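You operate a simulated robot arm through the tools that you are given. There is no shell and no other tool. Be economical: measure what you need, move in short steps, check, and stop when the job is done.

You run a simulated two-armed robot. Do the job below in one go: nothing can be reset, and whatever is moved stays where it is left.

## Task
Put the yellow cap on the top of the parts stand away on the shelf under the blue table. Then open the forms drawer, take the sensor that says "N2" from the wall shelf over the parts stand and put it in the inside of the forms drawer and shut the drawer again. Then fetch the orange foam pad from the white tray and set it on top of the tube piece with the yellow band. Then take the carrier from the bay 3 of the rack and put it on the counter. The order counts. Set down upright: sensor, carrier.

Only the result counts: the job must be done as asked and must still hold three seconds after the hand-in. Knocking over, shifting, dropping, spilling or breaking anything else fails it. Lids that push on must go on centred and level and be pressed home; caps that screw on are set level and turned clockwise until they are tight.

## Robot
Two 6-joint arms with two-finger parallel grippers on one trunk, on a base that drives. Base frame: it is fixed to the floor where the robot stands at the start and does not move with it; the origin is under the middle of the robot, x ahead of it, y to its left, z up. Readings come in m, rad, newtons and seconds.
The left shoulder is at the start at [0.06, 0.187, 1.272], the right one opposite. Places, roughly: carrier [0, -1.75, 0.5]; counter [0.1, -1.6, 0.8]; foam pad [0.25, -1, 0.75]; forms drawer [0.1, -1.4, 0.3]; inside of the forms drawer [0.1, -1.4, 0.3]; sensor [0.5, -0.25, 1.25]; shelf under the blue table (48x26 cm) [0.12, 0.72, 0.2]; tube piece with the yellow band (20x17x13 cm) [-1.1, 0.8, 0.7]; yellow cap (13x15x7 cm) [0.5, -0.2, 0.9]. Payload 1.57 kg a hand.
The tool frame of a hand sits at the grasp point between the pads (the TCP): z along the fingers, y along the line on which they close. The tips reach 0.03 m beyond it. Largest opening 0.11 m; finger width 0.024, thickness 0.012; the body of the gripper, 0.048 by 0.112 m, starts 0.078 m behind the TCP.
Orientation is told as [roll, pitch, yaw] about the base's x, y, z axes, in that order, counted from this pose: with the fingers straight down and closing along the base's y, the tool's x points along the base's -x, its y along +y and its z along -z.

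## Interface
- The arms move only by the tool step_arm. It takes "left_commands", "right_commands" or both (then of equal length, played together; a hand with none holds still); each is a list of rows, each an object of numbers (a shift or turn left out is 0, a gripper value left out holds the last): "dx", "dy", "dz": the shift along the tool's x, y, z in m; "ax", "ay", "az": the turn, a rotation vector about the tool's x, y, z in rad. In form: [{"dx": .., "dy": .., "dz": .., "ax": .., "ay": .., "az": ..}, ...]. A call has 1 to 12 rows; each row is the pose to reach, as a shift and turn from the pose commanded when the call began, along the tool's axes at that moment. "left_claw" and "right_claw" are, for a hand that has rows, the closure, from 0 (fully open) to 1 (shut), set as the call begins (left out, the last holds). A row lasts 0.2 s, in which the tool goes at most 0.05 m and 0.15 rad; a call with a longer step from one row to the next is refused whole, and so is a gripper value outside its range. Where a pose cannot be reached the arm comes as near as it can. A force on the tool above 40 N (or 10 N above the force at the start of the call, whichever is more), or a blocked arm, ends the call early, and 0.2 s more pass. Each finger travels about 0.153 m/s and halts on what it meets, pressing with about 21 N; the grip force reading is that of the motor and also rises with nothing between the fingers. The clock runs only during rows and for 0.2 s after the last one: add rows that repeat a pose to give the fingers time. It gives the time, the measured TCP pose, the force on the tool (base axes), the opening and the grip force at its end, in the units of the frame above (readings bear some noise), with the torque about the TCP (base axes, N m) and any sound that the robot's microphone picked up.
- Cameras (640 x 400 px; columns grow to the right, rows downward): "scene" is now at [0.0048, -0.0014, 1.8102]; the picture's right is [-0.08, -1.00, 0.00], its down [-0.82, 0.07, -0.57] and it looks along [0.57, -0.05, -0.82] (base axes); focal length 283 px, centre (320, 200). "left" rides on the left gripper at [0.07, -0.016, -0.141] in its tool frame; the picture's right is [0.23, 0.97, 0.00], its down [-0.86, 0.20, -0.48] and it looks along [-0.47, 0.11, 0.88] (tool axes); focal length 222 px, centre (320, 200). "right" rides on the right gripper at [0.07, 0.016, -0.141] in its tool frame; the picture's right is [-0.23, 0.97, 0.00], its down [-0.86, -0.20, -0.48] and it looks along [-0.47, -0.11, 0.88] (tool axes); focal length 222 px, centre (320, 200). There is no depth. A picture from a camera that has moved, and an enlarged one, comes with that camera's place and axes in the base frame and with its lens. The place of the scene camera against the robot may be out by one fixed shift of up to 0.012 m in any direction.
- get_image(camera): a new picture of that camera. The clock stands still meanwhile.
- slide_trunk(by): slides the trunk up (or, below 0, down) by that many m; the arms and the scene camera ride with it, the base frame stays. It gives what a move gives, with no picture.
- drive_base(legs): drives the robot by 1 to 6 legs, each [ahead, left, turn to the left] in m, m and rad, along the robot's own axes; the way and the turn of a leg run together, so that a leg with both is an arc; at most 1.5 m and 3.142 rad a leg. The arms and the cameras ride along, it lands a little off, and it stops where it bumps. It gives what a move gives.
- pan_tilt(pan, tilt): turns the head with the scene camera to pan (to the left, within 1.501 rad either way) and tilt (down, from -0.506 to 1.204), counted from straight ahead of the robot. It gives what a move gives.
- close_up(camera, box): a new picture of the part [left, top, right, bottom] of that camera's present view, enlarged. The clock stands still meanwhile.
- sign_off(): hands the job in; it is judged then, once.

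Go step by step. Nothing tells you exact positions but the pictures and the camera data: compare them with the known pose of the tool, close in by small moves and look again before you grip or let go. The budget is 165 turns and 138 pictures, counting those below and the enlarged ones. Unless the task says otherwise, let go and move clear before handing in.

The tools are called after "Request:" as name(argument=value, ...) on one line, values as JSON. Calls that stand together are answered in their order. step_arm: Moves the arms, as the interface text tells. Its arguments: {"type":"object","properties":{"left_commands":{"type":"array","items":{"type":"object","properties":{"dx":{"type":"number"},"dy":{"type":"number"},"dz":{"type":"number"},"ax":{"type":"number"},"ay":{"type":"number"},"az":{"type":"number"}}}},"left_claw":{"type":"number"},"right_commands":{"type":"array","items":{"type":"object","properties":{"dx":{"type":"number"},"dy":{"type":"number"},"dz":{"type":"number"},"ax":{"type":"number"},"ay":{"type":"number"},"az":{"type":"number"}}}},"right_claw":{"type":"number"}},"required":[]} The other tools are called the same way: slide_trunk (by) slides the trunk up or down; drive_base (legs) drives the base; pan_tilt (pan, tilt) turns the head that bears the scene camera; get_image (camera) takes a picture; close_up (camera, box) takes an enlarged picture of a part of a camera's view; sign_off () hands the job in.

At the start:

```text
time: 0.0
left_ee_pos: [0.4003, -0.0683, 1.0013]
left_orientation: [0.0, -0.001, 0.0]
left_contact_force: [-0.4, 0.4, -0.7]
left_moment: [0.05, 0.02, 0.01]
left_grip_width: 0.11
left_grasp_force: 0.1
right_ee_pos: [0.3075, -0.3525, 1.4986]
right_orientation: [-0.001, -0.001, 0.0]
right_contact_force: [0.2, -0.2, 0.0]
right_moment: [0.02, 0.0, 0.01]
right_grip_width: 0.1103
right_grasp_force: 0.0
trunk travel left (down, up): [-0.9, 0.09]
robot x, y, heading: [-0.0004, -0.0051, -0.0]
head pan, tilt: [-0.084, 0.963]
```

scene: 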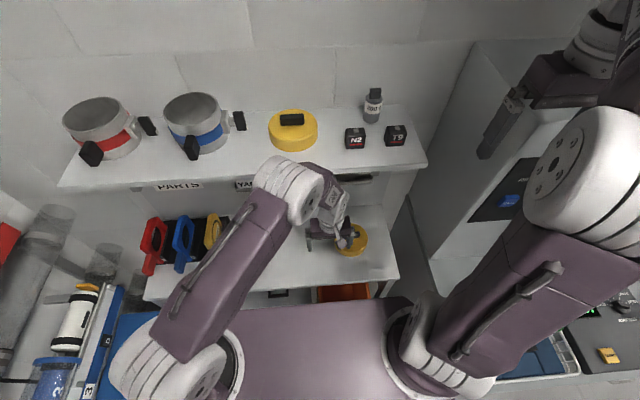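
right: 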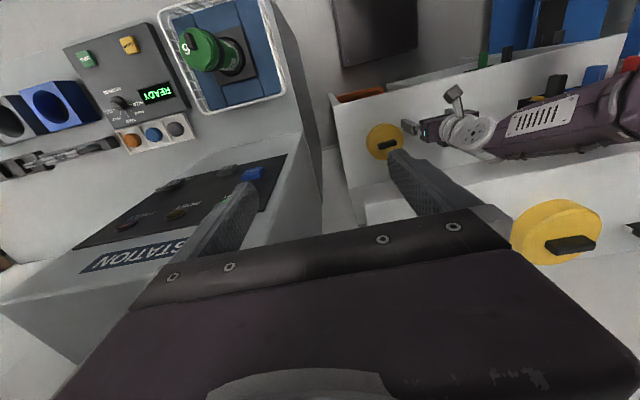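
left: 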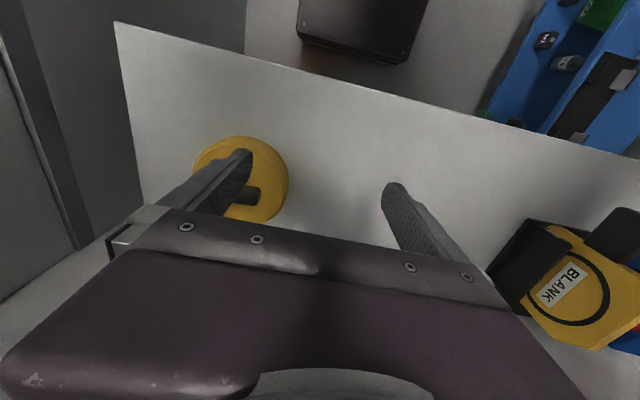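

The yellow cap looks to be at about [0.465, -0.158, 0.88] on the stand top, with a second cap up on the wall shelf. I'll look closer at it and around the room before moving.

Request:
close_up(camera="left", box=[140, 100, 340, 225])

Request:
close_up(camera="right", box=[320, 80, 480, 180])

Request:
pan_tilt(pan=1.4, tilt=0.8)

Request:
get_image(camera="scene")

Request:
pan_tilt(pan=-1.4, tilt=0.7)

Request:
get_image(camera="scene")

```text
3.20 times, centred on (240, 162) of left
camera zoom: at [0.3309, -0.084, 1.1421], right [-0.23, 0.97, 0.0], down [0.86, 0.2, 0.48], along [0.47, 0.11, -0.88], focal length 711 px, centre (576, 320)
```

zoom: 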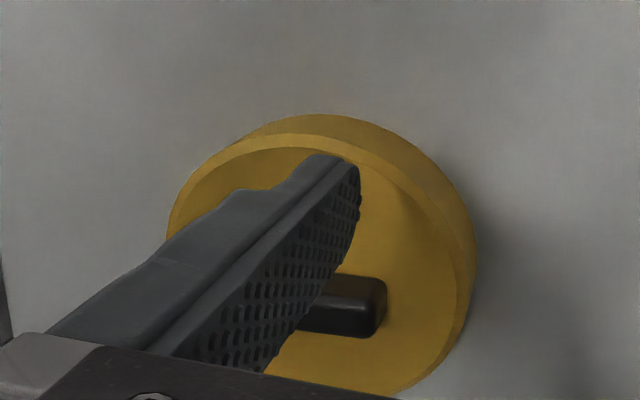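

```text
4.00 times, centred on (400, 130) of right
camera zoom: at [0.2377, -0.3382, 1.6405], right [0.23, 0.97, 0.0], down [0.86, -0.2, 0.48], along [0.47, -0.11, -0.88], focal length 888 px, centre (0, 480)
```

zoom: 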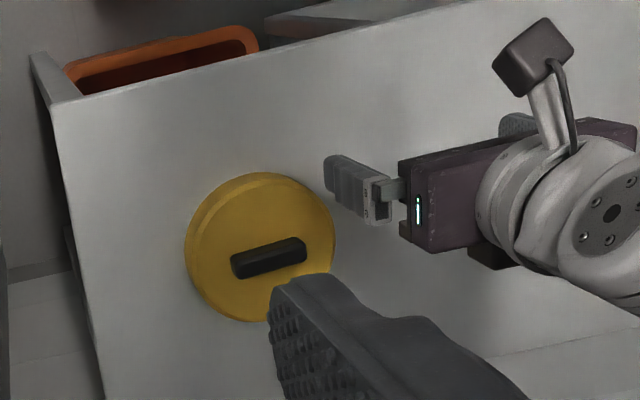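

```text
time: 1.6
left_ee_pos: [0.401, -0.0691, 0.9998]
left_orientation: [0.0, -0.001, 0.0]
left_contact_force: [0.4, -0.1, 0.8]
left_moment: [-0.01, 0.03, 0.0]
left_grip_width: 0.1099
left_grasp_force: 0.1
right_ee_pos: [0.3086, -0.3535, 1.4987]
right_orientation: [0.0, -0.001, 0.0]
right_contact_force: [0.1, -0.2, 0.3]
right_moment: [-0.01, -0.04, 0.04]
right_grip_width: 0.11
right_grasp_force: 0.0
trunk travel left (down, up): [-0.9, 0.09]
robot x, y, heading: [-0.0011, 0.0027, -0.003]
head pan, tilt: [1.4, 0.799]
```

```text
132 pictures are left
camera scene: at [-0.053, 0.0839, 1.8228], right [0.99, -0.17, 0.0], down [-0.12, -0.71, -0.7], along [0.12, 0.69, -0.72], focal length 283 px, centre (320, 200)
```

scene: 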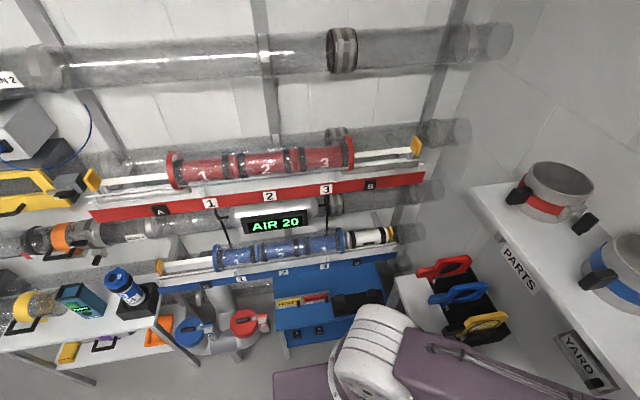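

```text
time: 4.1
left_ee_pos: [0.3999, -0.0693, 1.0005]
left_orientation: [0.001, 0.001, 0.0]
left_contact_force: [0.1, -0.2, -0.1]
left_moment: [-0.02, 0.01, 0.01]
left_grip_width: 0.1099
left_grasp_force: 0.1
right_ee_pos: [0.3078, -0.3531, 1.4991]
right_orientation: [0.0, -0.001, -0.001]
right_contact_force: [0.1, -0.2, 0.3]
right_moment: [-0.02, 0.0, -0.03]
right_grip_width: 0.1102
right_grasp_force: 0.1
trunk travel left (down, up): [-0.9, 0.09]
robot x, y, heading: [0.0017, 0.0006, 0.002]
head pan, tilt: [-1.4, 0.7]
```

```text
131 pictures are left
camera scene: at [-0.0523, -0.0792, 1.831], right [-0.99, -0.17, 0.0], down [-0.11, 0.63, -0.76], along [0.13, -0.75, -0.64], focal length 283 px, centre (320, 200)
```

scene: 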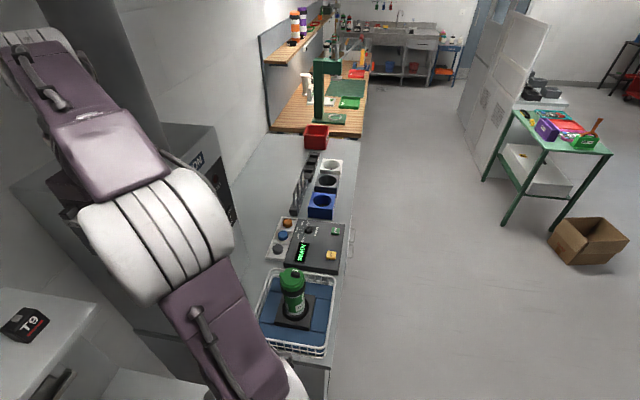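

The cap's handle bar lies roughly along y, so I'll grip its ends with the left hand, tilted forward so the hand can later reach under the table. First I tilt and line up above it.

Request:
step_arm(left_commands=[{"dy": -0.016, "ay": -0.145}, {"dy": -0.032, "ay": -0.29}, {"dy": -0.048, "ay": -0.435}, {"dy": -0.064, "ay": -0.58}, {"dy": -0.08, "ay": -0.725}, {"dy": -0.096, "ay": -0.87}, {"dy": -0.096, "ay": -0.87}], left_claw=0)

Request:
pan_tilt(pan=0.0, tilt=0.9)

Request:
get_image(camera="scene")

Request:
get_image(camera="left")

```text
time: 5.7
left_ee_pos: [0.4021, -0.1645, 1.0004]
left_orientation: [-0.002, -0.871, 0.001]
left_contact_force: [0.5, -0.8, -0.5]
left_moment: [-0.01, -0.02, 0.02]
left_grip_width: 0.11
left_grasp_force: 0.1
right_ee_pos: [0.3083, -0.3538, 1.4991]
right_orientation: [0.0, 0.0, 0.001]
right_contact_force: [-0.1, 0.7, -0.7]
right_moment: [0.04, 0.03, -0.01]
right_grip_width: 0.1103
right_grasp_force: 0.1
trunk travel left (down, up): [-0.9, 0.09]
robot x, y, heading: [0.0003, -0.0054, 0.004]
head pan, tilt: [-1.4, 0.7]
```

```text
time: 7.2
left_ee_pos: [0.402, -0.1644, 1.0009]
left_orientation: [0.0, -0.87, 0.001]
left_contact_force: [0.8, 0.7, 0.4]
left_moment: [0.01, -0.01, 0.04]
left_grip_width: 0.1101
left_grasp_force: 0.0
right_ee_pos: [0.3055, -0.3538, 1.4998]
right_orientation: [0.0, 0.0, 0.0]
right_contact_force: [-0.4, 0.4, -0.2]
right_moment: [0.0, 0.0, 0.02]
right_grip_width: 0.11
right_grasp_force: 0.0
trunk travel left (down, up): [-0.9, 0.09]
robot x, y, heading: [-0.0046, 0.0032, 0.002]
head pan, tilt: [0.0, 0.901]
```

```text
130 pictures are left
camera scene: at [0.0087, 0.0043, 1.8148], right [0.0, -1.0, 0.0], down [-0.78, 0.0, -0.62], along [0.62, 0.0, -0.78], focal length 283 px, centre (320, 200)
```

scene: 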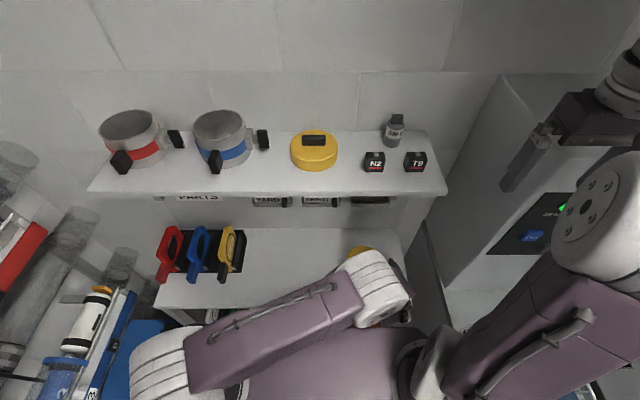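

```text
129 pictures are left
camera left: at [0.2494, -0.1794, 1.0388], right [-0.15, 0.97, -0.17], down [0.19, 0.2, 0.96], along [0.97, 0.11, -0.21], focal length 222 px, centre (320, 200)
```

left: 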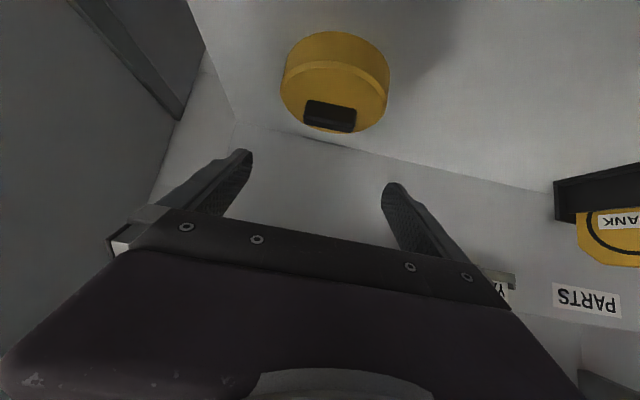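

Triangulating the bar centre gives about [0.481, -0.160, 0.889], length 6 cm along y. I move in partway and look again.

Request:
step_arm(left_commands=[{"dx": 0.009, "dy": 0.002, "dz": 0.032}, {"dx": 0.018, "dy": 0.0035, "dz": 0.065}, {"dx": 0.018, "dy": 0.0035, "dz": 0.065}])

Request:
get_image(camera="left")

```text
time: 8.0
left_ee_pos: [0.4383, -0.1604, 0.9439]
left_orientation: [0.0, -0.87, 0.002]
left_contact_force: [-0.6, 0.6, 0.5]
left_moment: [0.02, 0.0, -0.01]
left_grip_width: 0.1099
left_grasp_force: 0.1
right_ee_pos: [0.3056, -0.3532, 1.4997]
right_orientation: [0.0, 0.002, -0.001]
right_contact_force: [0.3, 0.8, 0.7]
right_moment: [0.0, -0.01, 0.01]
right_grip_width: 0.1097
right_grasp_force: 0.0
trunk travel left (down, up): [-0.9, 0.09]
robot x, y, heading: [0.0023, -0.0008, -0.002]
head pan, tilt: [0.0, 0.901]
```

```text
128 pictures are left
camera left: at [0.2853, -0.1753, 0.9815], right [-0.15, 0.97, -0.17], down [0.19, 0.2, 0.96], along [0.97, 0.11, -0.21], focal length 222 px, centre (320, 200)
```

left: 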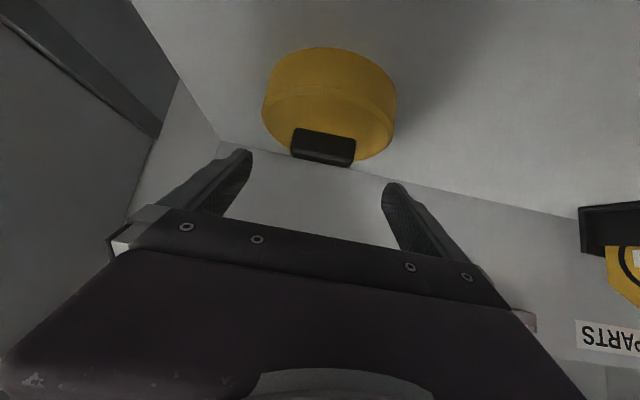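

The bar's bottom is at z≈0.88 and its top at 0.905, turned about 4°. I move on to it and close.

Request:
step_arm(left_commands=[{"dx": 0.0033, "dy": 0.001, "dz": 0.022, "ax": -0.053, "az": -0.045}, {"dx": 0.0065, "dy": 0.0015, "dz": 0.0435, "ax": -0.053, "az": -0.045}, {"dx": 0.0065, "dy": 0.0015, "dz": 0.0435, "ax": -0.053, "az": -0.045}])

Request:
get_image(camera="left")

```text
time: 9.0
left_ee_pos: [0.4914, -0.1781, 0.9507]
left_orientation: [-0.103, -0.901, 0.168]
left_contact_force: [-0.1, 0.2, 0.3]
left_moment: [-0.02, 0.02, 0.0]
left_grip_width: 0.11
left_grasp_force: 0.1
right_ee_pos: [0.3072, -0.3541, 1.4986]
right_orientation: [-0.001, -0.001, -0.001]
right_contact_force: [0.0, 0.0, 0.3]
right_moment: [-0.03, -0.02, 0.0]
right_grip_width: 0.1101
right_grasp_force: 0.1
trunk travel left (down, up): [-0.9, 0.09]
robot x, y, heading: [-0.002, 0.0011, -0.002]
head pan, tilt: [0.0, 0.901]
stopped in row 3 (left hand): the arm was blocked; the commanded pose is now the measured one
```

```text
127 pictures are left
camera left: at [0.3385, -0.2045, 0.9838], right [-0.23, 0.94, -0.24], down [0.13, 0.27, 0.95], along [0.97, 0.18, -0.18], focal length 222 px, centre (320, 200)
```

left: 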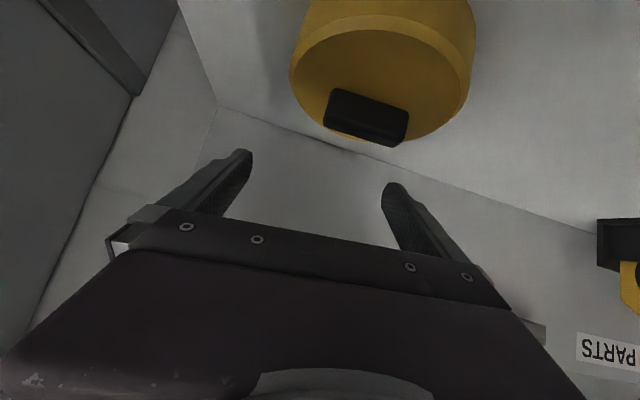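

The arm ran into a joint limit reaching across, without touching anything. I back the hand off, then drive to the right so the cap sits better for the left arm.

Request:
step_arm(left_commands=[{"dx": 0.006, "dz": -0.04}, {"dx": 0.012, "dz": -0.08}, {"dx": 0.019, "dz": -0.115}, {"dx": 0.019, "dz": -0.115}])

Request:
drive_base(legs=[[0, -0.25, 0]])

Request:
get_image(camera="scene")

Request:
get_image(camera="left")

```text
time: 10.0
left_ee_pos: [0.3931, -0.176, 0.9989]
left_orientation: [-0.097, -0.898, 0.185]
left_contact_force: [0.1, 0.3, -0.5]
left_moment: [0.03, 0.03, 0.0]
left_grip_width: 0.1102
left_grasp_force: 0.1
right_ee_pos: [0.309, -0.354, 1.4992]
right_orientation: [0.0, -0.002, 0.0]
right_contact_force: [-0.2, -0.6, 0.8]
right_moment: [-0.02, 0.02, -0.02]
right_grip_width: 0.1099
right_grasp_force: 0.0
trunk travel left (down, up): [-0.9, 0.09]
robot x, y, heading: [0.0008, -0.0026, -0.001]
head pan, tilt: [0.0, 0.901]
```

```text
time: 11.6
left_ee_pos: [0.3932, -0.3672, 0.9996]
left_orientation: [-0.085, -0.908, 0.204]
left_contact_force: [6.5, 26.4, 13.6]
left_moment: [-0.93, 0.25, -0.02]
left_grip_width: 0.0889
left_grasp_force: 0.2
right_ee_pos: [0.3074, -0.5534, 1.4994]
right_orientation: [-0.002, 0.001, 0.002]
right_contact_force: [-0.7, -0.9, -0.3]
right_moment: [0.07, 0.01, -0.03]
right_grip_width: 0.1098
right_grasp_force: 0.0
trunk travel left (down, up): [-0.9, 0.09]
robot x, y, heading: [-0.0009, -0.2012, 0.0]
head pan, tilt: [0.0, 0.901]
stopped in leg 1: the force on the tool passed its limit (the readings are from after the stop); the commanded pose is now the measured one
```

```text
126 pictures are left
camera scene: at [0.0068, -0.196, 1.8151], right [0.0, -1.0, 0.0], down [-0.78, 0.0, -0.62], along [0.62, 0.0, -0.78], focal length 283 px, centre (320, 200)
```

scene: 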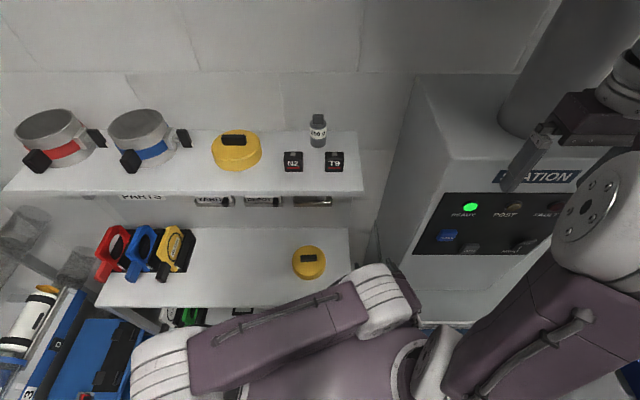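

```text
125 pictures are left
camera left: at [0.2427, -0.4022, 1.034], right [-0.27, 0.94, -0.23], down [0.11, 0.27, 0.96], along [0.96, 0.23, -0.18], focal length 222 px, centre (320, 200)
```

left: 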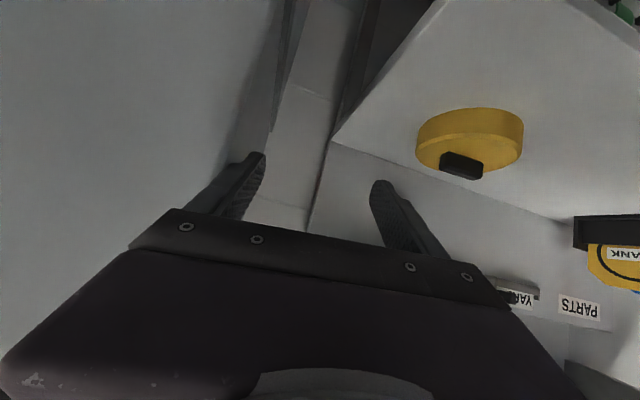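

The left fingertip brushed the fixed STATION cabinet's side. I move the hand back to the left and straighten it, then shift the base a little more.

Request:
step_arm(left_commands=[{"dx": -0.006, "dy": 0.045, "dz": 0.003, "ay": 0.01, "az": 0.02}, {"dx": -0.012, "dy": 0.09, "dz": 0.006, "ay": 0.02, "az": 0.04}, {"dx": -0.017, "dy": 0.135, "dz": 0.009, "ay": 0.03, "az": 0.06}, {"dx": -0.022, "dy": 0.18, "dz": 0.012, "ax": 0.005, "ay": 0.04, "az": 0.074}, {"dx": -0.034, "dy": 0.228, "dz": 0.016, "ax": 0.005, "ay": 0.04, "az": 0.074}, {"dx": -0.034, "dy": 0.228, "dz": 0.016, "ax": 0.005, "ay": 0.04, "az": 0.074}])

Request:
drive_base(legs=[[0, -0.08, 0]])

Request:
get_image(camera="left")

```text
time: 13.0
left_ee_pos: [0.4744, -0.2458, 1.0373]
left_orientation: [0.02, -0.861, 0.063]
left_contact_force: [0.0, -0.6, 0.4]
left_moment: [0.0, -0.03, 0.03]
left_grip_width: 0.11
left_grasp_force: 0.1
left hand out of reach, approached as far as the arm can: row 2, 3, 4, 5, 6
right_ee_pos: [0.3079, -0.5553, 1.4983]
right_orientation: [0.0, 0.0, 0.003]
right_contact_force: [-0.3, -0.5, 0.4]
right_moment: [0.01, -0.01, 0.03]
right_grip_width: 0.1099
right_grasp_force: 0.2
trunk travel left (down, up): [-0.9, 0.09]
robot x, y, heading: [-0.0005, -0.2007, -0.001]
head pan, tilt: [0.0, 0.901]
```

```text
time: 14.1
left_ee_pos: [0.473, -0.2234, 1.0371]
left_orientation: [0.02, -0.862, 0.156]
left_contact_force: [-0.3, -2.2, 0.2]
left_moment: [0.06, 0.02, 0.07]
left_grip_width: 0.11
left_grasp_force: 0.1
right_ee_pos: [0.3355, -0.5483, 1.4994]
right_orientation: [0.002, 0.0, 0.097]
right_contact_force: [-1.4, -1.2, 0.5]
right_moment: [0.21, -0.17, 0.0]
right_grip_width: 0.11
right_grasp_force: 0.2
trunk travel left (down, up): [-0.9, 0.09]
robot x, y, heading: [-0.0045, -0.2236, 0.095]
head pan, tilt: [0.0, 0.901]
```

```text
124 pictures are left
camera left: at [0.3258, -0.2655, 1.0775], right [-0.31, 0.94, -0.16], down [0.16, 0.22, 0.96], along [0.94, 0.28, -0.22], focal length 222 px, centre (320, 200)
```

left: 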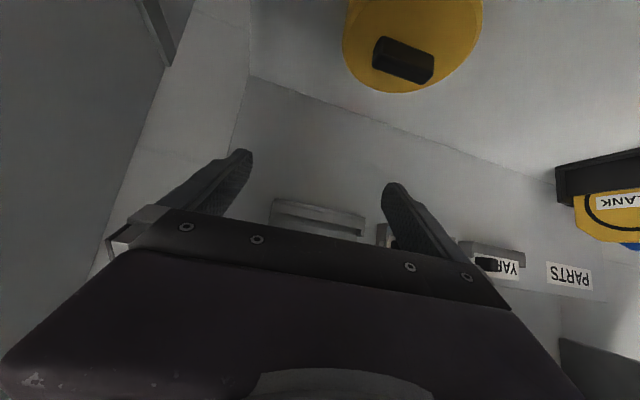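

The trouble is folding: the hand is too close to the shoulder, not too far. I'll look at what's to the right, then back the base away.

Request:
pan_tilt(pan=-0.9, tilt=1.1)

Request:
get_image(camera="scene")

```text
time: 15.3
left_ee_pos: [0.4735, -0.2221, 1.0372]
left_orientation: [0.02, -0.861, 0.157]
left_contact_force: [-0.2, 0.1, -0.8]
left_moment: [-0.01, 0.01, 0.0]
left_grip_width: 0.1099
left_grasp_force: 0.1
right_ee_pos: [0.336, -0.5474, 1.4991]
right_orientation: [-0.001, -0.002, 0.094]
right_contact_force: [0.7, 0.3, -0.3]
right_moment: [-0.01, -0.02, 0.03]
right_grip_width: 0.11
right_grasp_force: 0.1
trunk travel left (down, up): [-0.9, 0.09]
robot x, y, heading: [-0.0042, -0.2251, 0.096]
head pan, tilt: [-0.901, 1.1]
```

```text
123 pictures are left
camera scene: at [-0.0259, -0.2719, 1.801], right [-0.72, -0.69, 0.0], down [-0.62, 0.64, -0.45], along [0.32, -0.33, -0.89], focal length 283 px, centre (320, 200)
```

scene: 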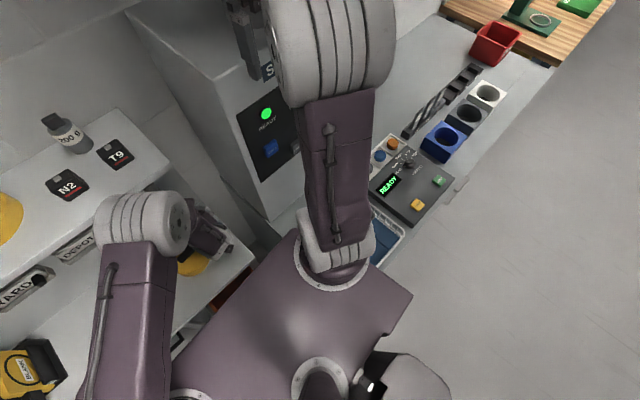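

The base likely nudged the end of the counter. I back up about 18 cm and straighten the heading.

Request:
drive_base(legs=[[-0.18, 0.03, 0], [0, 0, -0.095]])

Request:
get_image(camera="left")

Request:
get_image(camera="scene")

```text
time: 17.3
left_ee_pos: [0.2898, -0.2543, 1.0363]
left_orientation: [0.019, -0.86, 0.065]
left_contact_force: [-0.1, -1.2, -0.2]
left_moment: [0.02, -0.02, -0.05]
left_grip_width: 0.1101
left_grasp_force: 0.0
right_ee_pos: [0.1242, -0.5645, 1.4999]
right_orientation: [0.0, 0.002, 0.0]
right_contact_force: [-0.1, 1.3, -0.2]
right_moment: [0.01, 0.05, -0.05]
right_grip_width: 0.1101
right_grasp_force: 0.2
trunk travel left (down, up): [-0.9, 0.09]
robot x, y, heading: [-0.1851, -0.2109, 0.003]
head pan, tilt: [-0.901, 1.1]
```

```text
122 pictures are left
camera left: at [0.1405, -0.2824, 1.0765], right [-0.22, 0.96, -0.16], down [0.18, 0.2, 0.96], along [0.96, 0.19, -0.22], focal length 222 px, centre (320, 200)
```

left: 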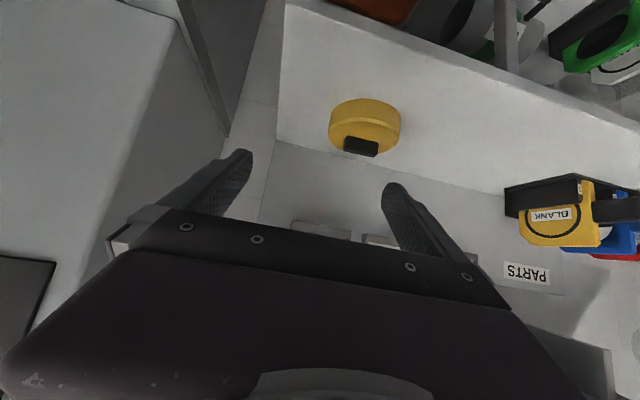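

```text
121 pictures are left
camera scene: at [-0.2095, -0.2553, 1.8011], right [-0.78, -0.62, 0.0], down [-0.55, 0.7, -0.45], along [0.28, -0.36, -0.89], focal length 283 px, centre (320, 200)
```

scene: 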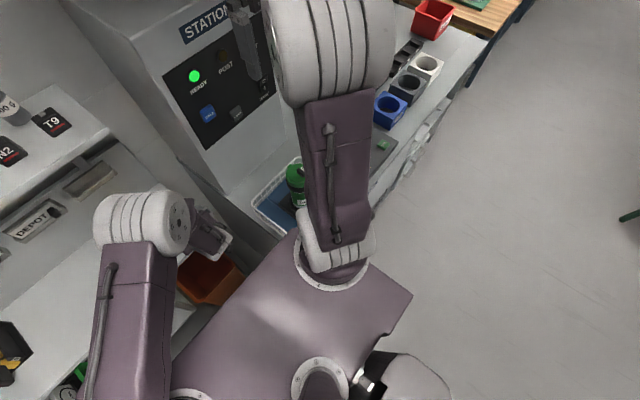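

The bar still triangulates to [0.475, -0.162, 0.89]. I reach out with the left hand to a pre-grasp spot.

Request:
step_arm(left_commands=[{"dx": -0.006, "dy": 0.017, "dz": 0.035}, {"dx": -0.011, "dy": 0.033, "dz": 0.07}, {"dx": -0.016, "dy": 0.05, "dz": 0.105}, {"dx": -0.022, "dy": 0.066, "dz": 0.14}, {"dx": -0.027, "dy": 0.082, "dz": 0.173}, {"dx": -0.027, "dy": 0.082, "dz": 0.173}])

Request:
get_image(camera="left")

```text
time: 18.7
left_ee_pos: [0.4326, -0.1595, 0.9441]
left_orientation: [0.022, -0.859, 0.061]
left_contact_force: [-0.5, 1.0, 0.0]
left_moment: [-0.02, -0.01, 0.02]
left_grip_width: 0.1099
left_grasp_force: 0.0
right_ee_pos: [0.1215, -0.566, 1.4991]
right_orientation: [0.001, 0.001, -0.002]
right_contact_force: [-0.1, 0.6, 0.3]
right_moment: [-0.02, 0.01, 0.01]
right_grip_width: 0.11
right_grasp_force: 0.1
trunk travel left (down, up): [-0.9, 0.09]
robot x, y, heading: [-0.1878, -0.2114, -0.002]
head pan, tilt: [-0.901, 1.1]
```

```text
120 pictures are left
camera left: at [0.2828, -0.1882, 0.9833], right [-0.22, 0.96, -0.16], down [0.18, 0.2, 0.96], along [0.96, 0.19, -0.22], focal length 222 px, centre (320, 200)
```

left: 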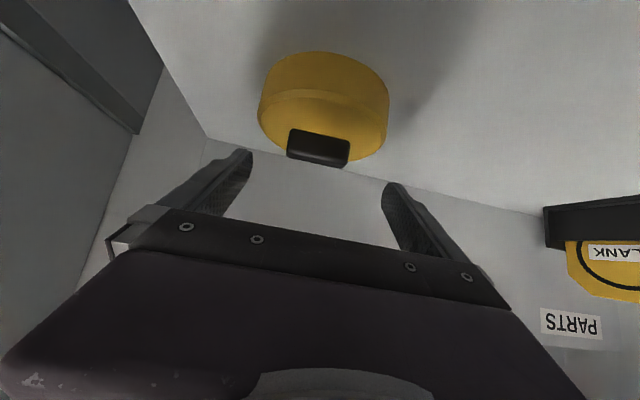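

Lined up well; I go on to the bar.

Request:
step_arm(left_commands=[{"dx": 0.001, "dy": -0.001, "dz": 0.024}, {"dx": 0.0025, "dy": -0.002, "dz": 0.048}, {"dx": 0.0025, "dy": -0.002, "dz": 0.048}])

Request:
get_image(camera="left")

```text
time: 19.5
left_ee_pos: [0.4648, -0.1604, 0.9117]
left_orientation: [0.019, -0.86, 0.063]
left_contact_force: [-0.2, 0.4, -0.1]
left_moment: [-0.02, -0.02, 0.02]
left_grip_width: 0.11
left_grasp_force: 0.0
right_ee_pos: [0.1205, -0.5659, 1.5003]
right_orientation: [0.002, 0.0, -0.001]
right_contact_force: [-0.3, 0.3, 0.4]
right_moment: [0.05, 0.02, -0.02]
right_grip_width: 0.1102
right_grasp_force: 0.1
trunk travel left (down, up): [-0.9, 0.09]
robot x, y, heading: [-0.183, -0.2137, -0.004]
head pan, tilt: [-0.901, 1.1]
```

```text
119 pictures are left
camera left: at [0.3155, -0.1889, 0.9517], right [-0.22, 0.96, -0.16], down [0.18, 0.2, 0.96], along [0.96, 0.19, -0.22], focal length 222 px, centre (320, 200)
```

left: 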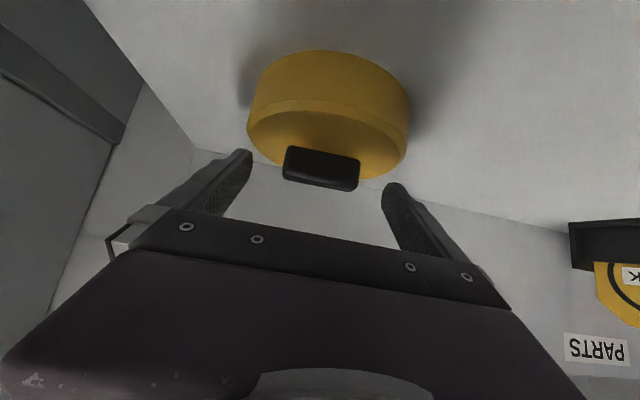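

The fingertips flank the bar at the right depth. Closing.

Request:
step_arm(left_commands=[{"dz": 0.004}, {"dz": 0.004}, {"dz": 0.004}, {"dz": 0.004}], left_claw=1)

Request:
get_image(camera="left")

```text
time: 20.5
left_ee_pos: [0.4702, -0.1606, 0.9089]
left_orientation: [0.022, -0.862, 0.064]
left_contact_force: [1.0, 0.5, 1.8]
left_moment: [-0.14, -0.1, 0.03]
left_grip_width: 0.0596
left_grasp_force: 20.6
right_ee_pos: [0.1221, -0.566, 1.4998]
right_orientation: [0.0, 0.002, 0.0]
right_contact_force: [0.7, -0.9, 0.4]
right_moment: [0.02, -0.02, -0.05]
right_grip_width: 0.1099
right_grasp_force: 0.0
trunk travel left (down, up): [-0.9, 0.09]
robot x, y, heading: [-0.1856, -0.2124, 0.002]
head pan, tilt: [-0.901, 1.1]
```

```text
118 pictures are left
camera left: at [0.3189, -0.1881, 0.9492], right [-0.22, 0.96, -0.16], down [0.18, 0.2, 0.96], along [0.96, 0.19, -0.22], focal length 222 px, centre (320, 200)
```

left: 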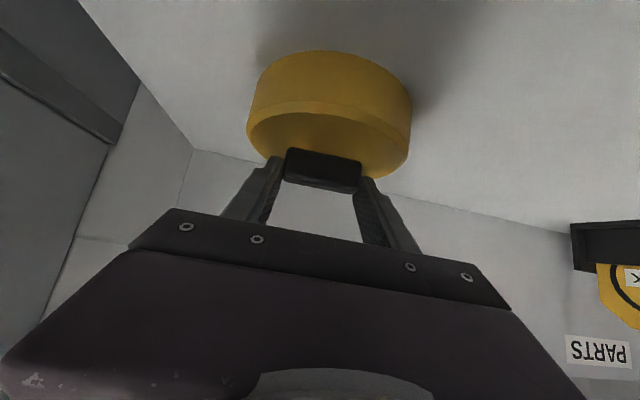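

Gripped at 6 cm. I lift it and draw it back.

Request:
step_arm(left_commands=[{"dx": -0.015, "dz": -0.013}, {"dx": -0.03, "dz": -0.026}, {"dx": -0.0456, "dz": -0.039}, {"dx": -0.019, "dy": 0.003, "dz": -0.07}, {"dx": 0.007, "dy": 0.007, "dz": -0.1}, {"dx": 0.007, "dy": 0.007, "dz": -0.1}], left_claw=1)

Request:
get_image(camera="left")

Request:
pan_tilt(pan=1.4, tilt=0.9)

Request:
get_image(camera="scene")

```text
time: 21.9
left_ee_pos: [0.3864, -0.1591, 0.9703]
left_orientation: [0.019, -0.863, 0.062]
left_contact_force: [0.3, 0.7, -0.7]
left_moment: [-0.01, 0.01, -0.02]
left_grip_width: 0.0594
left_grasp_force: 21.1
right_ee_pos: [0.1236, -0.5656, 1.4988]
right_orientation: [0.0, -0.001, -0.001]
right_contact_force: [0.5, -0.3, 0.4]
right_moment: [-0.03, 0.01, 0.02]
right_grip_width: 0.1101
right_grasp_force: 0.1
trunk travel left (down, up): [-0.9, 0.09]
robot x, y, heading: [-0.1866, -0.2143, -0.004]
head pan, tilt: [-0.901, 1.1]
```

```text
117 pictures are left
camera left: at [0.2365, -0.1872, 1.0105], right [-0.22, 0.96, -0.16], down [0.18, 0.2, 0.96], along [0.96, 0.19, -0.22], focal length 222 px, centre (320, 200)
```

left: 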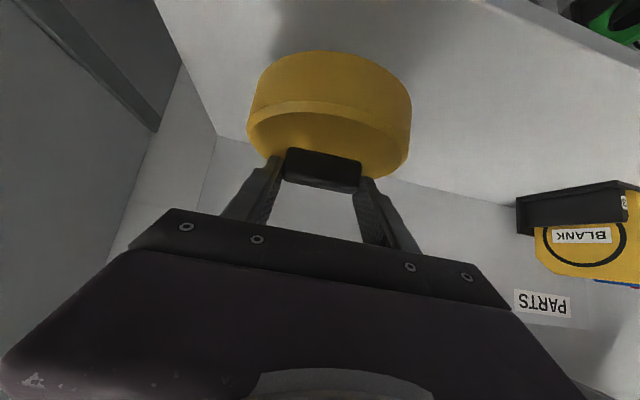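

```text
time: 24.0
left_ee_pos: [0.3862, -0.1584, 0.9702]
left_orientation: [0.022, -0.86, 0.064]
left_contact_force: [-0.3, -0.4, -0.9]
left_moment: [-0.02, 0.03, -0.01]
left_grip_width: 0.0595
left_grasp_force: 20.9
right_ee_pos: [0.1228, -0.5654, 1.4995]
right_orientation: [0.0, 0.0, -0.001]
right_contact_force: [-0.2, 0.0, -0.1]
right_moment: [0.01, 0.01, -0.03]
right_grip_width: 0.1101
right_grasp_force: 0.2
trunk travel left (down, up): [-0.9, 0.09]
robot x, y, heading: [-0.1853, -0.2106, -0.003]
head pan, tilt: [1.4, 0.901]
```

```text
116 pictures are left
camera scene: at [-0.2391, -0.1333, 1.8148], right [0.99, -0.17, 0.0], down [-0.13, -0.77, -0.62], along [0.11, 0.61, -0.78], focal length 283 px, centre (320, 200)
```

scene: 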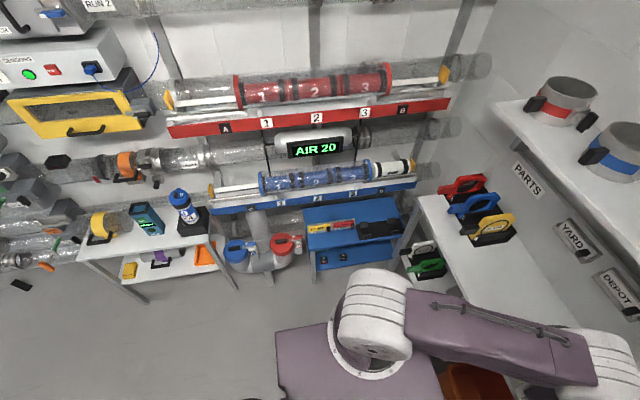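

The cap is held firmly. I back away from the stand and turn left to face the blue table.

Request:
drive_base(legs=[[-0.3, 0, 0], [0, 0, 1.571]])

Request:
pan_tilt(pan=-0.4, tilt=0.7)

Request:
get_image(camera="scene")

```text
time: 30.0
left_ee_pos: [-0.5667, 0.3568, 0.9705]
left_orientation: [0.023, -0.861, 1.689]
left_contact_force: [-0.2, -0.1, -0.5]
left_moment: [0.01, 0.03, 0.01]
left_grip_width: 0.0594
left_grasp_force: 20.3
right_ee_pos: [-0.1472, 0.1141, 1.4984]
right_orientation: [0.001, -0.001, 1.625]
right_contact_force: [0.4, 0.1, -0.5]
right_moment: [-0.01, 0.04, 0.01]
right_grip_width: 0.1098
right_grasp_force: 0.1
trunk travel left (down, up): [-0.9, 0.09]
robot x, y, heading: [-0.4802, -0.2118, 1.625]
head pan, tilt: [1.4, 0.901]
```

```text
time: 31.8
left_ee_pos: [-0.5672, 0.3574, 0.9707]
left_orientation: [0.021, -0.86, 1.686]
left_contact_force: [-0.1, 0.1, 0.2]
left_moment: [-0.01, 0.0, 0.0]
left_grip_width: 0.0597
left_grasp_force: 21.0
right_ee_pos: [-0.1478, 0.1134, 1.499]
right_orientation: [-0.001, 0.001, 1.624]
right_contact_force: [-0.5, -0.4, -0.3]
right_moment: [-0.03, 0.0, -0.06]
right_grip_width: 0.11
right_grasp_force: 0.0
trunk travel left (down, up): [-0.9, 0.09]
robot x, y, heading: [-0.4842, -0.2111, 1.623]
head pan, tilt: [-0.4, 0.7]
```

```text
115 pictures are left
camera scene: at [-0.4577, -0.1873, 1.831], right [0.94, -0.34, 0.0], down [-0.22, -0.61, -0.76], along [0.26, 0.72, -0.64], focal length 283 px, centre (320, 200)
```

scene: 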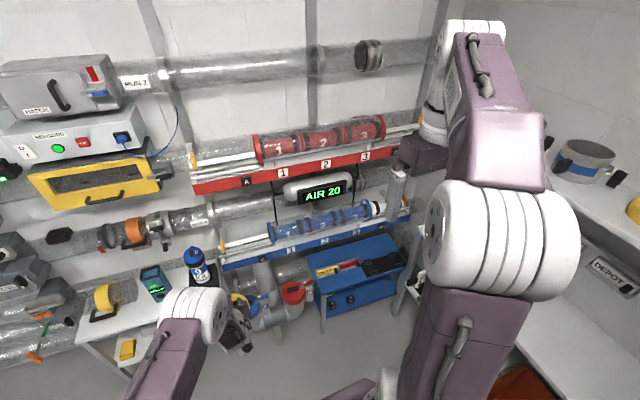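

I strafe right, square up, and tuck the right hand inward so it clears the stand when the trunk comes down.

Request:
drive_base(legs=[[0, 0, -0.054], [0, -0.36, 0]])

Request:
step_arm(right_commands=[{"dy": 0.04}, {"dy": 0.08}, {"dy": 0.12}, {"dy": 0.15}, {"dy": 0.15}])

Request:
slide_trunk(by=-0.3)

Request:
get_image(camera="scene")

Request:
get_image(camera="left")

```text
time: 34.5
left_ee_pos: [-0.1824, 0.3653, 0.9688]
left_orientation: [0.018, -0.856, 1.54]
left_contact_force: [-2.5, -0.2, -1.0]
left_moment: [-0.03, -0.1, -0.16]
left_grip_width: 0.0594
left_grasp_force: 20.9
right_ee_pos: [0.1954, 0.0651, 1.5]
right_orientation: [-0.002, 0.004, 1.475]
right_contact_force: [-1.1, 2.3, 0.2]
right_moment: [-0.28, -0.14, -0.01]
right_grip_width: 0.1103
right_grasp_force: 0.1
trunk travel left (down, up): [-0.9, 0.09]
robot x, y, heading: [-0.1821, -0.2107, 1.474]
head pan, tilt: [-0.4, 0.7]
```

```text
time: 35.7
left_ee_pos: [-0.1807, 0.364, 0.9703]
left_orientation: [0.022, -0.86, 1.537]
left_contact_force: [0.6, 0.2, -1.7]
left_moment: [-0.01, -0.01, 0.01]
left_grip_width: 0.0592
left_grasp_force: 21.4
right_ee_pos: [0.0473, 0.0753, 1.4963]
right_orientation: [-0.002, 0.002, 1.476]
right_contact_force: [-0.1, 0.1, -0.2]
right_moment: [-0.02, 0.02, -0.02]
right_grip_width: 0.1101
right_grasp_force: 0.1
trunk travel left (down, up): [-0.9, 0.09]
robot x, y, heading: [-0.1813, -0.2083, 1.48]
head pan, tilt: [-0.4, 0.7]
```

```text
time: 38.7
left_ee_pos: [-0.1812, 0.3632, 0.6712]
left_orientation: [0.02, -0.862, 1.538]
left_contact_force: [-0.1, 0.9, -0.7]
left_moment: [0.01, -0.01, 0.04]
left_grip_width: 0.0595
left_grasp_force: 21.1
right_ee_pos: [0.0476, 0.0748, 1.1977]
right_orientation: [-0.001, 0.001, 1.474]
right_contact_force: [-0.7, -0.3, 0.4]
right_moment: [-0.01, -0.05, 0.0]
right_grip_width: 0.1103
right_grasp_force: 0.1
trunk travel left (down, up): [-0.6, 0.39]
robot x, y, heading: [-0.1837, -0.2092, 1.473]
head pan, tilt: [-0.4, 0.7]
```

```text
114 pictures are left
camera scene: at [-0.1555, -0.1916, 1.531], right [0.88, -0.48, 0.0], down [-0.31, -0.57, -0.76], along [0.36, 0.67, -0.64], focal length 283 px, centre (320, 200)
```

scene: 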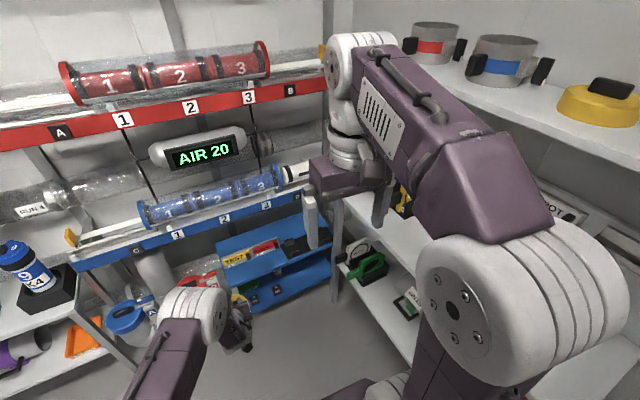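

```text
113 pictures are left
camera left: at [-0.1666, 0.2112, 0.7105], right [-0.98, -0.13, -0.16], down [-0.18, 0.2, 0.96], along [-0.09, 0.97, -0.22], focal length 222 px, centre (320, 200)
```

left: 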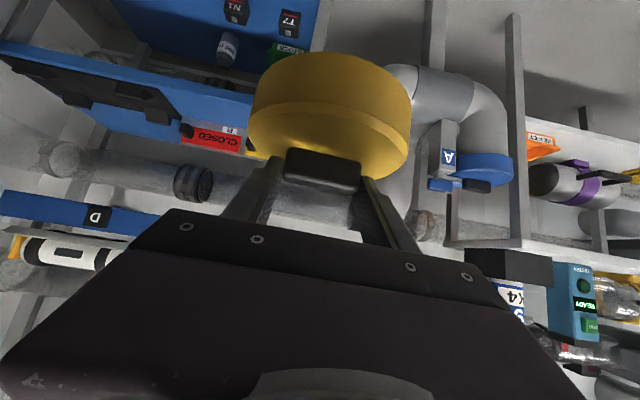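

The table is ahead to the right; there seem to be small things on the lower shelf. I zoom in on it.

Request:
close_up(camera="scene", box=[190, 200, 350, 320])

Request:
close_up(camera="left", box=[0, 0, 320, 200])

```text
3.33 times, centred on (270, 260) of scene
camera zoom: at [-0.1555, -0.1916, 1.531], right [0.88, -0.48, 0.0], down [-0.31, -0.57, -0.76], along [0.36, 0.67, -0.64], focal length 942 px, centre (487, 0)
```

zoom: 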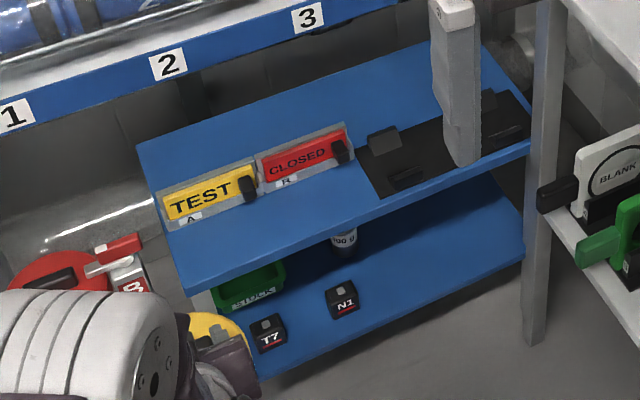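

```text
2.00 times, centred on (160, 100) of left
camera zoom: at [-0.1666, 0.2112, 0.7105], right [-0.98, -0.13, -0.16], down [-0.18, 0.2, 0.96], along [-0.09, 0.97, -0.22], focal length 444 px, centre (640, 400)
```

zoom: 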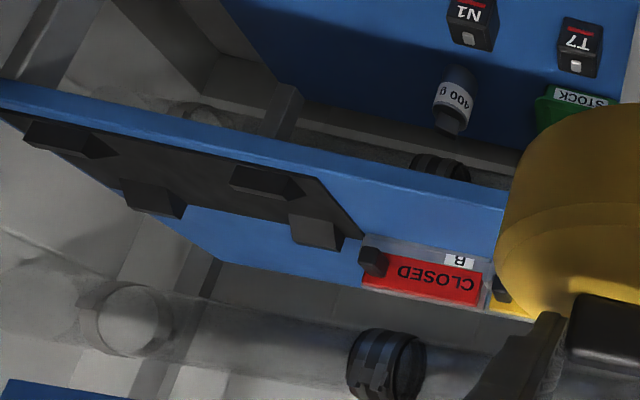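

The right part of the lower shelf is free (shelf top z≈0.2, x 0.1–0.33, y 0.585–0.84). I aim for about [0.215, 0.67]: turn to face it diagonally, then lower the trunk.

Request:
drive_base(legs=[[0, 0, -0.5]])

Request:
slide_trunk(by=-0.35)

Request:
get_image(camera="left")

Request:
get_image(camera="scene")

```text
time: 40.5
left_ee_pos: [0.0927, 0.2932, 0.6713]
left_orientation: [0.022, -0.86, 1.038]
left_contact_force: [0.3, -0.8, -1.3]
left_moment: [-0.01, 0.01, 0.01]
left_grip_width: 0.0593
left_grasp_force: 20.9
right_ee_pos: [0.1574, -0.0696, 1.1968]
right_orientation: [0.001, -0.001, 0.978]
right_contact_force: [0.1, -0.1, 0.1]
right_moment: [-0.02, 0.0, 0.04]
right_grip_width: 0.1098
right_grasp_force: 0.1
trunk travel left (down, up): [-0.6, 0.39]
robot x, y, heading: [-0.1846, -0.2151, 0.982]
head pan, tilt: [-0.4, 0.7]
```

```text
time: 43.9
left_ee_pos: [0.0925, 0.2938, 0.321]
left_orientation: [0.02, -0.862, 1.04]
left_contact_force: [0.3, -0.6, -1.1]
left_moment: [-0.02, 0.02, 0.04]
left_grip_width: 0.0594
left_grasp_force: 21.1
right_ee_pos: [0.1565, -0.0691, 0.8469]
right_orientation: [0.0, 0.0, 0.977]
right_contact_force: [0.5, 0.0, -0.7]
right_moment: [-0.04, -0.01, -0.01]
right_grip_width: 0.1102
right_grasp_force: 0.1
trunk travel left (down, up): [-0.25, 0.74]
robot x, y, heading: [-0.1832, -0.2099, 0.976]
head pan, tilt: [-0.4, 0.7]
```

```text
110 pictures are left
camera left: at [0.0325, 0.1524, 0.3605], right [-0.92, 0.35, -0.16], down [-0.07, 0.26, 0.96], along [0.38, 0.9, -0.22], focal length 222 px, centre (320, 200)
```

left: 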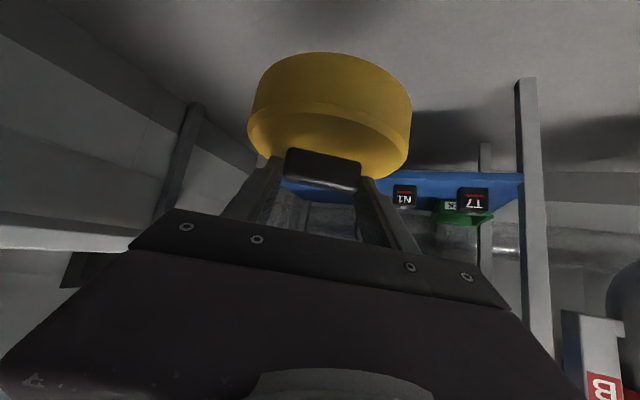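

```text
109 pictures are left
camera scene: at [-0.1524, -0.21, 1.181], right [0.55, -0.84, 0.0], down [-0.54, -0.35, -0.76], along [0.64, 0.42, -0.64], focal length 283 px, centre (320, 200)
```

scene: 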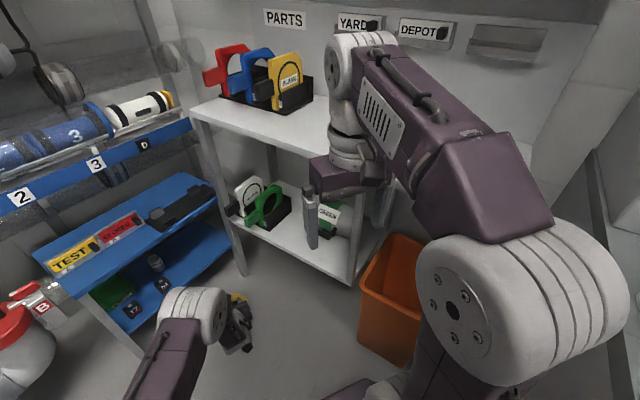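

Now I drive diagonally toward the table, part of the way first.

Request:
drive_base(legs=[[0.2, 0.09, 0]])

Request:
get_image(camera="left")

Request:
get_image(camera="scene")

```text
time: 45.6
left_ee_pos: [0.1338, 0.5052, 0.3206]
left_orientation: [0.021, -0.861, 1.04]
left_contact_force: [-0.6, -0.8, -0.8]
left_moment: [0.0, 0.02, 0.03]
left_grip_width: 0.0591
left_grasp_force: 21.0
right_ee_pos: [0.1974, 0.1431, 0.8469]
right_orientation: [0.0, 0.001, 0.977]
right_contact_force: [-0.5, 1.1, -0.2]
right_moment: [-0.01, 0.01, -0.02]
right_grip_width: 0.1101
right_grasp_force: 0.0
trunk travel left (down, up): [-0.25, 0.74]
robot x, y, heading: [-0.1426, 0.0005, 0.972]
head pan, tilt: [-0.4, 0.7]
```

```text
108 pictures are left
camera left: at [0.0727, 0.3656, 0.3602], right [-0.92, 0.35, -0.16], down [-0.07, 0.26, 0.96], along [0.38, 0.9, -0.22], focal length 222 px, centre (320, 200)
```

left: 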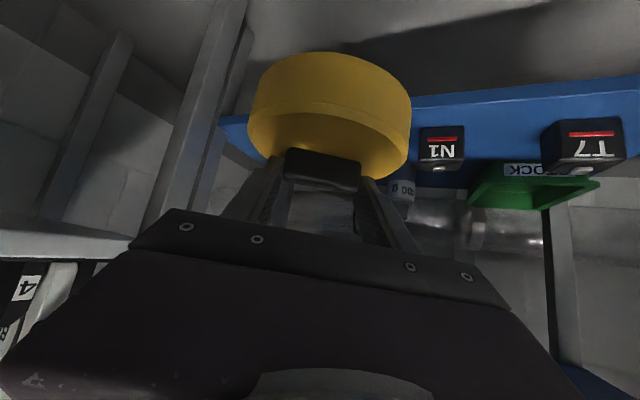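

```text
107 pictures are left
camera scene: at [-0.1124, 0.0038, 1.181], right [0.55, -0.84, 0.0], down [-0.54, -0.35, -0.76], along [0.64, 0.42, -0.64], focal length 283 px, centre (320, 200)
```

scene: 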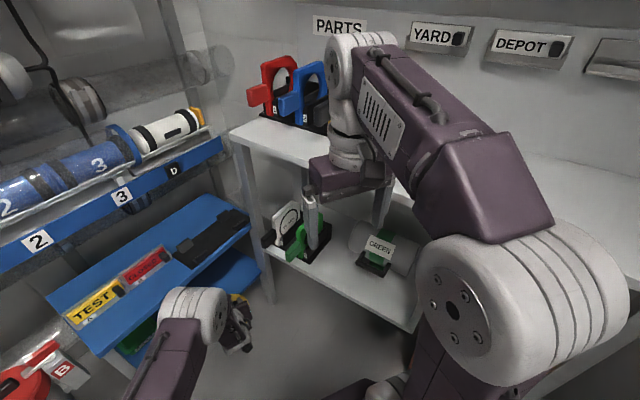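

Cap is about to pass between the shelf and the table top. I lower 2 cm and reach in about 18 cm with the arm.

Request:
step_arm(left_commands=[{"dx": 0.015, "dz": 0.013}, {"dx": -0.008, "dy": 0.004, "dz": 0.04}, {"dx": -0.032, "dy": 0.008, "dz": 0.067}, {"dx": -0.055, "dy": 0.012, "dz": 0.094}, {"dx": -0.078, "dy": 0.016, "dz": 0.122}, {"dx": -0.102, "dy": 0.02, "dz": 0.149}, {"dx": -0.102, "dy": 0.02, "dz": 0.149}], left_claw=1)

Request:
get_image(camera="left")

```text
time: 47.2
left_ee_pos: [0.1794, 0.6525, 0.3264]
left_orientation: [0.021, -0.859, 1.039]
left_contact_force: [0.2, 0.5, -0.2]
left_moment: [-0.02, 0.02, -0.01]
left_grip_width: 0.0592
left_grasp_force: 21.2
left hand out of reach, approached as far as the arm can: row 5, 6, 7
right_ee_pos: [0.1968, 0.1429, 0.846]
right_orientation: [0.0, -0.002, 0.978]
right_contact_force: [0.4, -0.6, 0.4]
right_moment: [0.02, -0.01, 0.03]
right_grip_width: 0.1099
right_grasp_force: 0.1
trunk travel left (down, up): [-0.25, 0.74]
robot x, y, heading: [-0.1456, 0.0025, 0.973]
head pan, tilt: [-0.4, 0.7]
```

```text
106 pictures are left
camera left: at [0.1183, 0.5106, 0.3672], right [-0.92, 0.35, -0.16], down [-0.07, 0.26, 0.96], along [0.38, 0.9, -0.22], focal length 222 px, centre (320, 200)
```

left: 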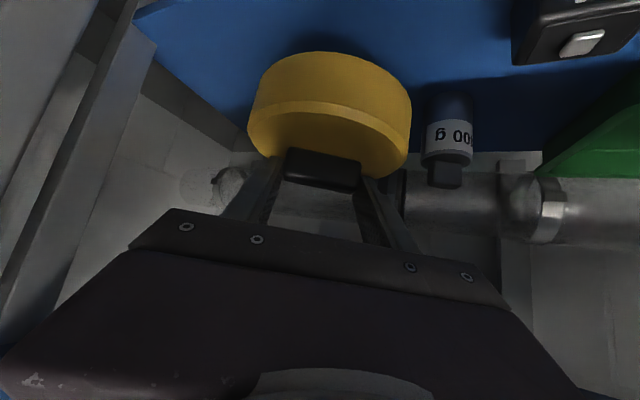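

The arm is near full stretch, so I drive 3 cm more and lower with the trunk.

Request:
drive_base(legs=[[0.035, -0.01, 0]])

Request:
slide_trunk(by=-0.04)

Request:
get_image(camera="left")

```text
time: 48.1
left_ee_pos: [0.2032, 0.6688, 0.3232]
left_orientation: [0.024, -0.852, 1.033]
left_contact_force: [0.1, 0.3, -1.3]
left_moment: [-0.03, -0.03, -0.01]
left_grip_width: 0.059
left_grasp_force: 21.4
right_ee_pos: [0.2227, 0.1637, 0.8465]
right_orientation: [-0.002, 0.003, 0.978]
right_contact_force: [0.5, -0.1, 0.5]
right_moment: [-0.03, 0.0, 0.0]
right_grip_width: 0.11
right_grasp_force: 0.0
trunk travel left (down, up): [-0.25, 0.74]
robot x, y, heading: [-0.1137, 0.0236, 0.979]
head pan, tilt: [-0.4, 0.7]
stopped in leg 1: the force on the tool passed its limit (the readings are from after the stop); the commanded pose is now the measured one
```

```text
time: 49.0
left_ee_pos: [0.2033, 0.6684, 0.2841]
left_orientation: [0.022, -0.851, 1.034]
left_contact_force: [0.6, 0.5, -0.6]
left_moment: [-0.04, 0.0, 0.0]
left_grip_width: 0.0594
left_grasp_force: 20.9
right_ee_pos: [0.2225, 0.1637, 0.808]
right_orientation: [-0.001, 0.001, 0.977]
right_contact_force: [-0.2, -0.1, 0.3]
right_moment: [0.0, -0.05, 0.04]
right_grip_width: 0.11
right_grasp_force: 0.0
trunk travel left (down, up): [-0.21, 0.78]
robot x, y, heading: [-0.1182, 0.0222, 0.974]
head pan, tilt: [-0.4, 0.7]
```

```text
105 pictures are left
camera left: at [0.143, 0.5293, 0.3243], right [-0.92, 0.35, -0.16], down [-0.06, 0.27, 0.96], along [0.38, 0.9, -0.23], focal length 222 px, centre (320, 200)
```

left: 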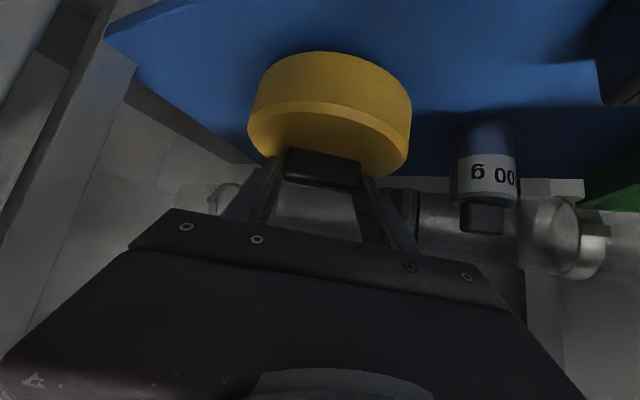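

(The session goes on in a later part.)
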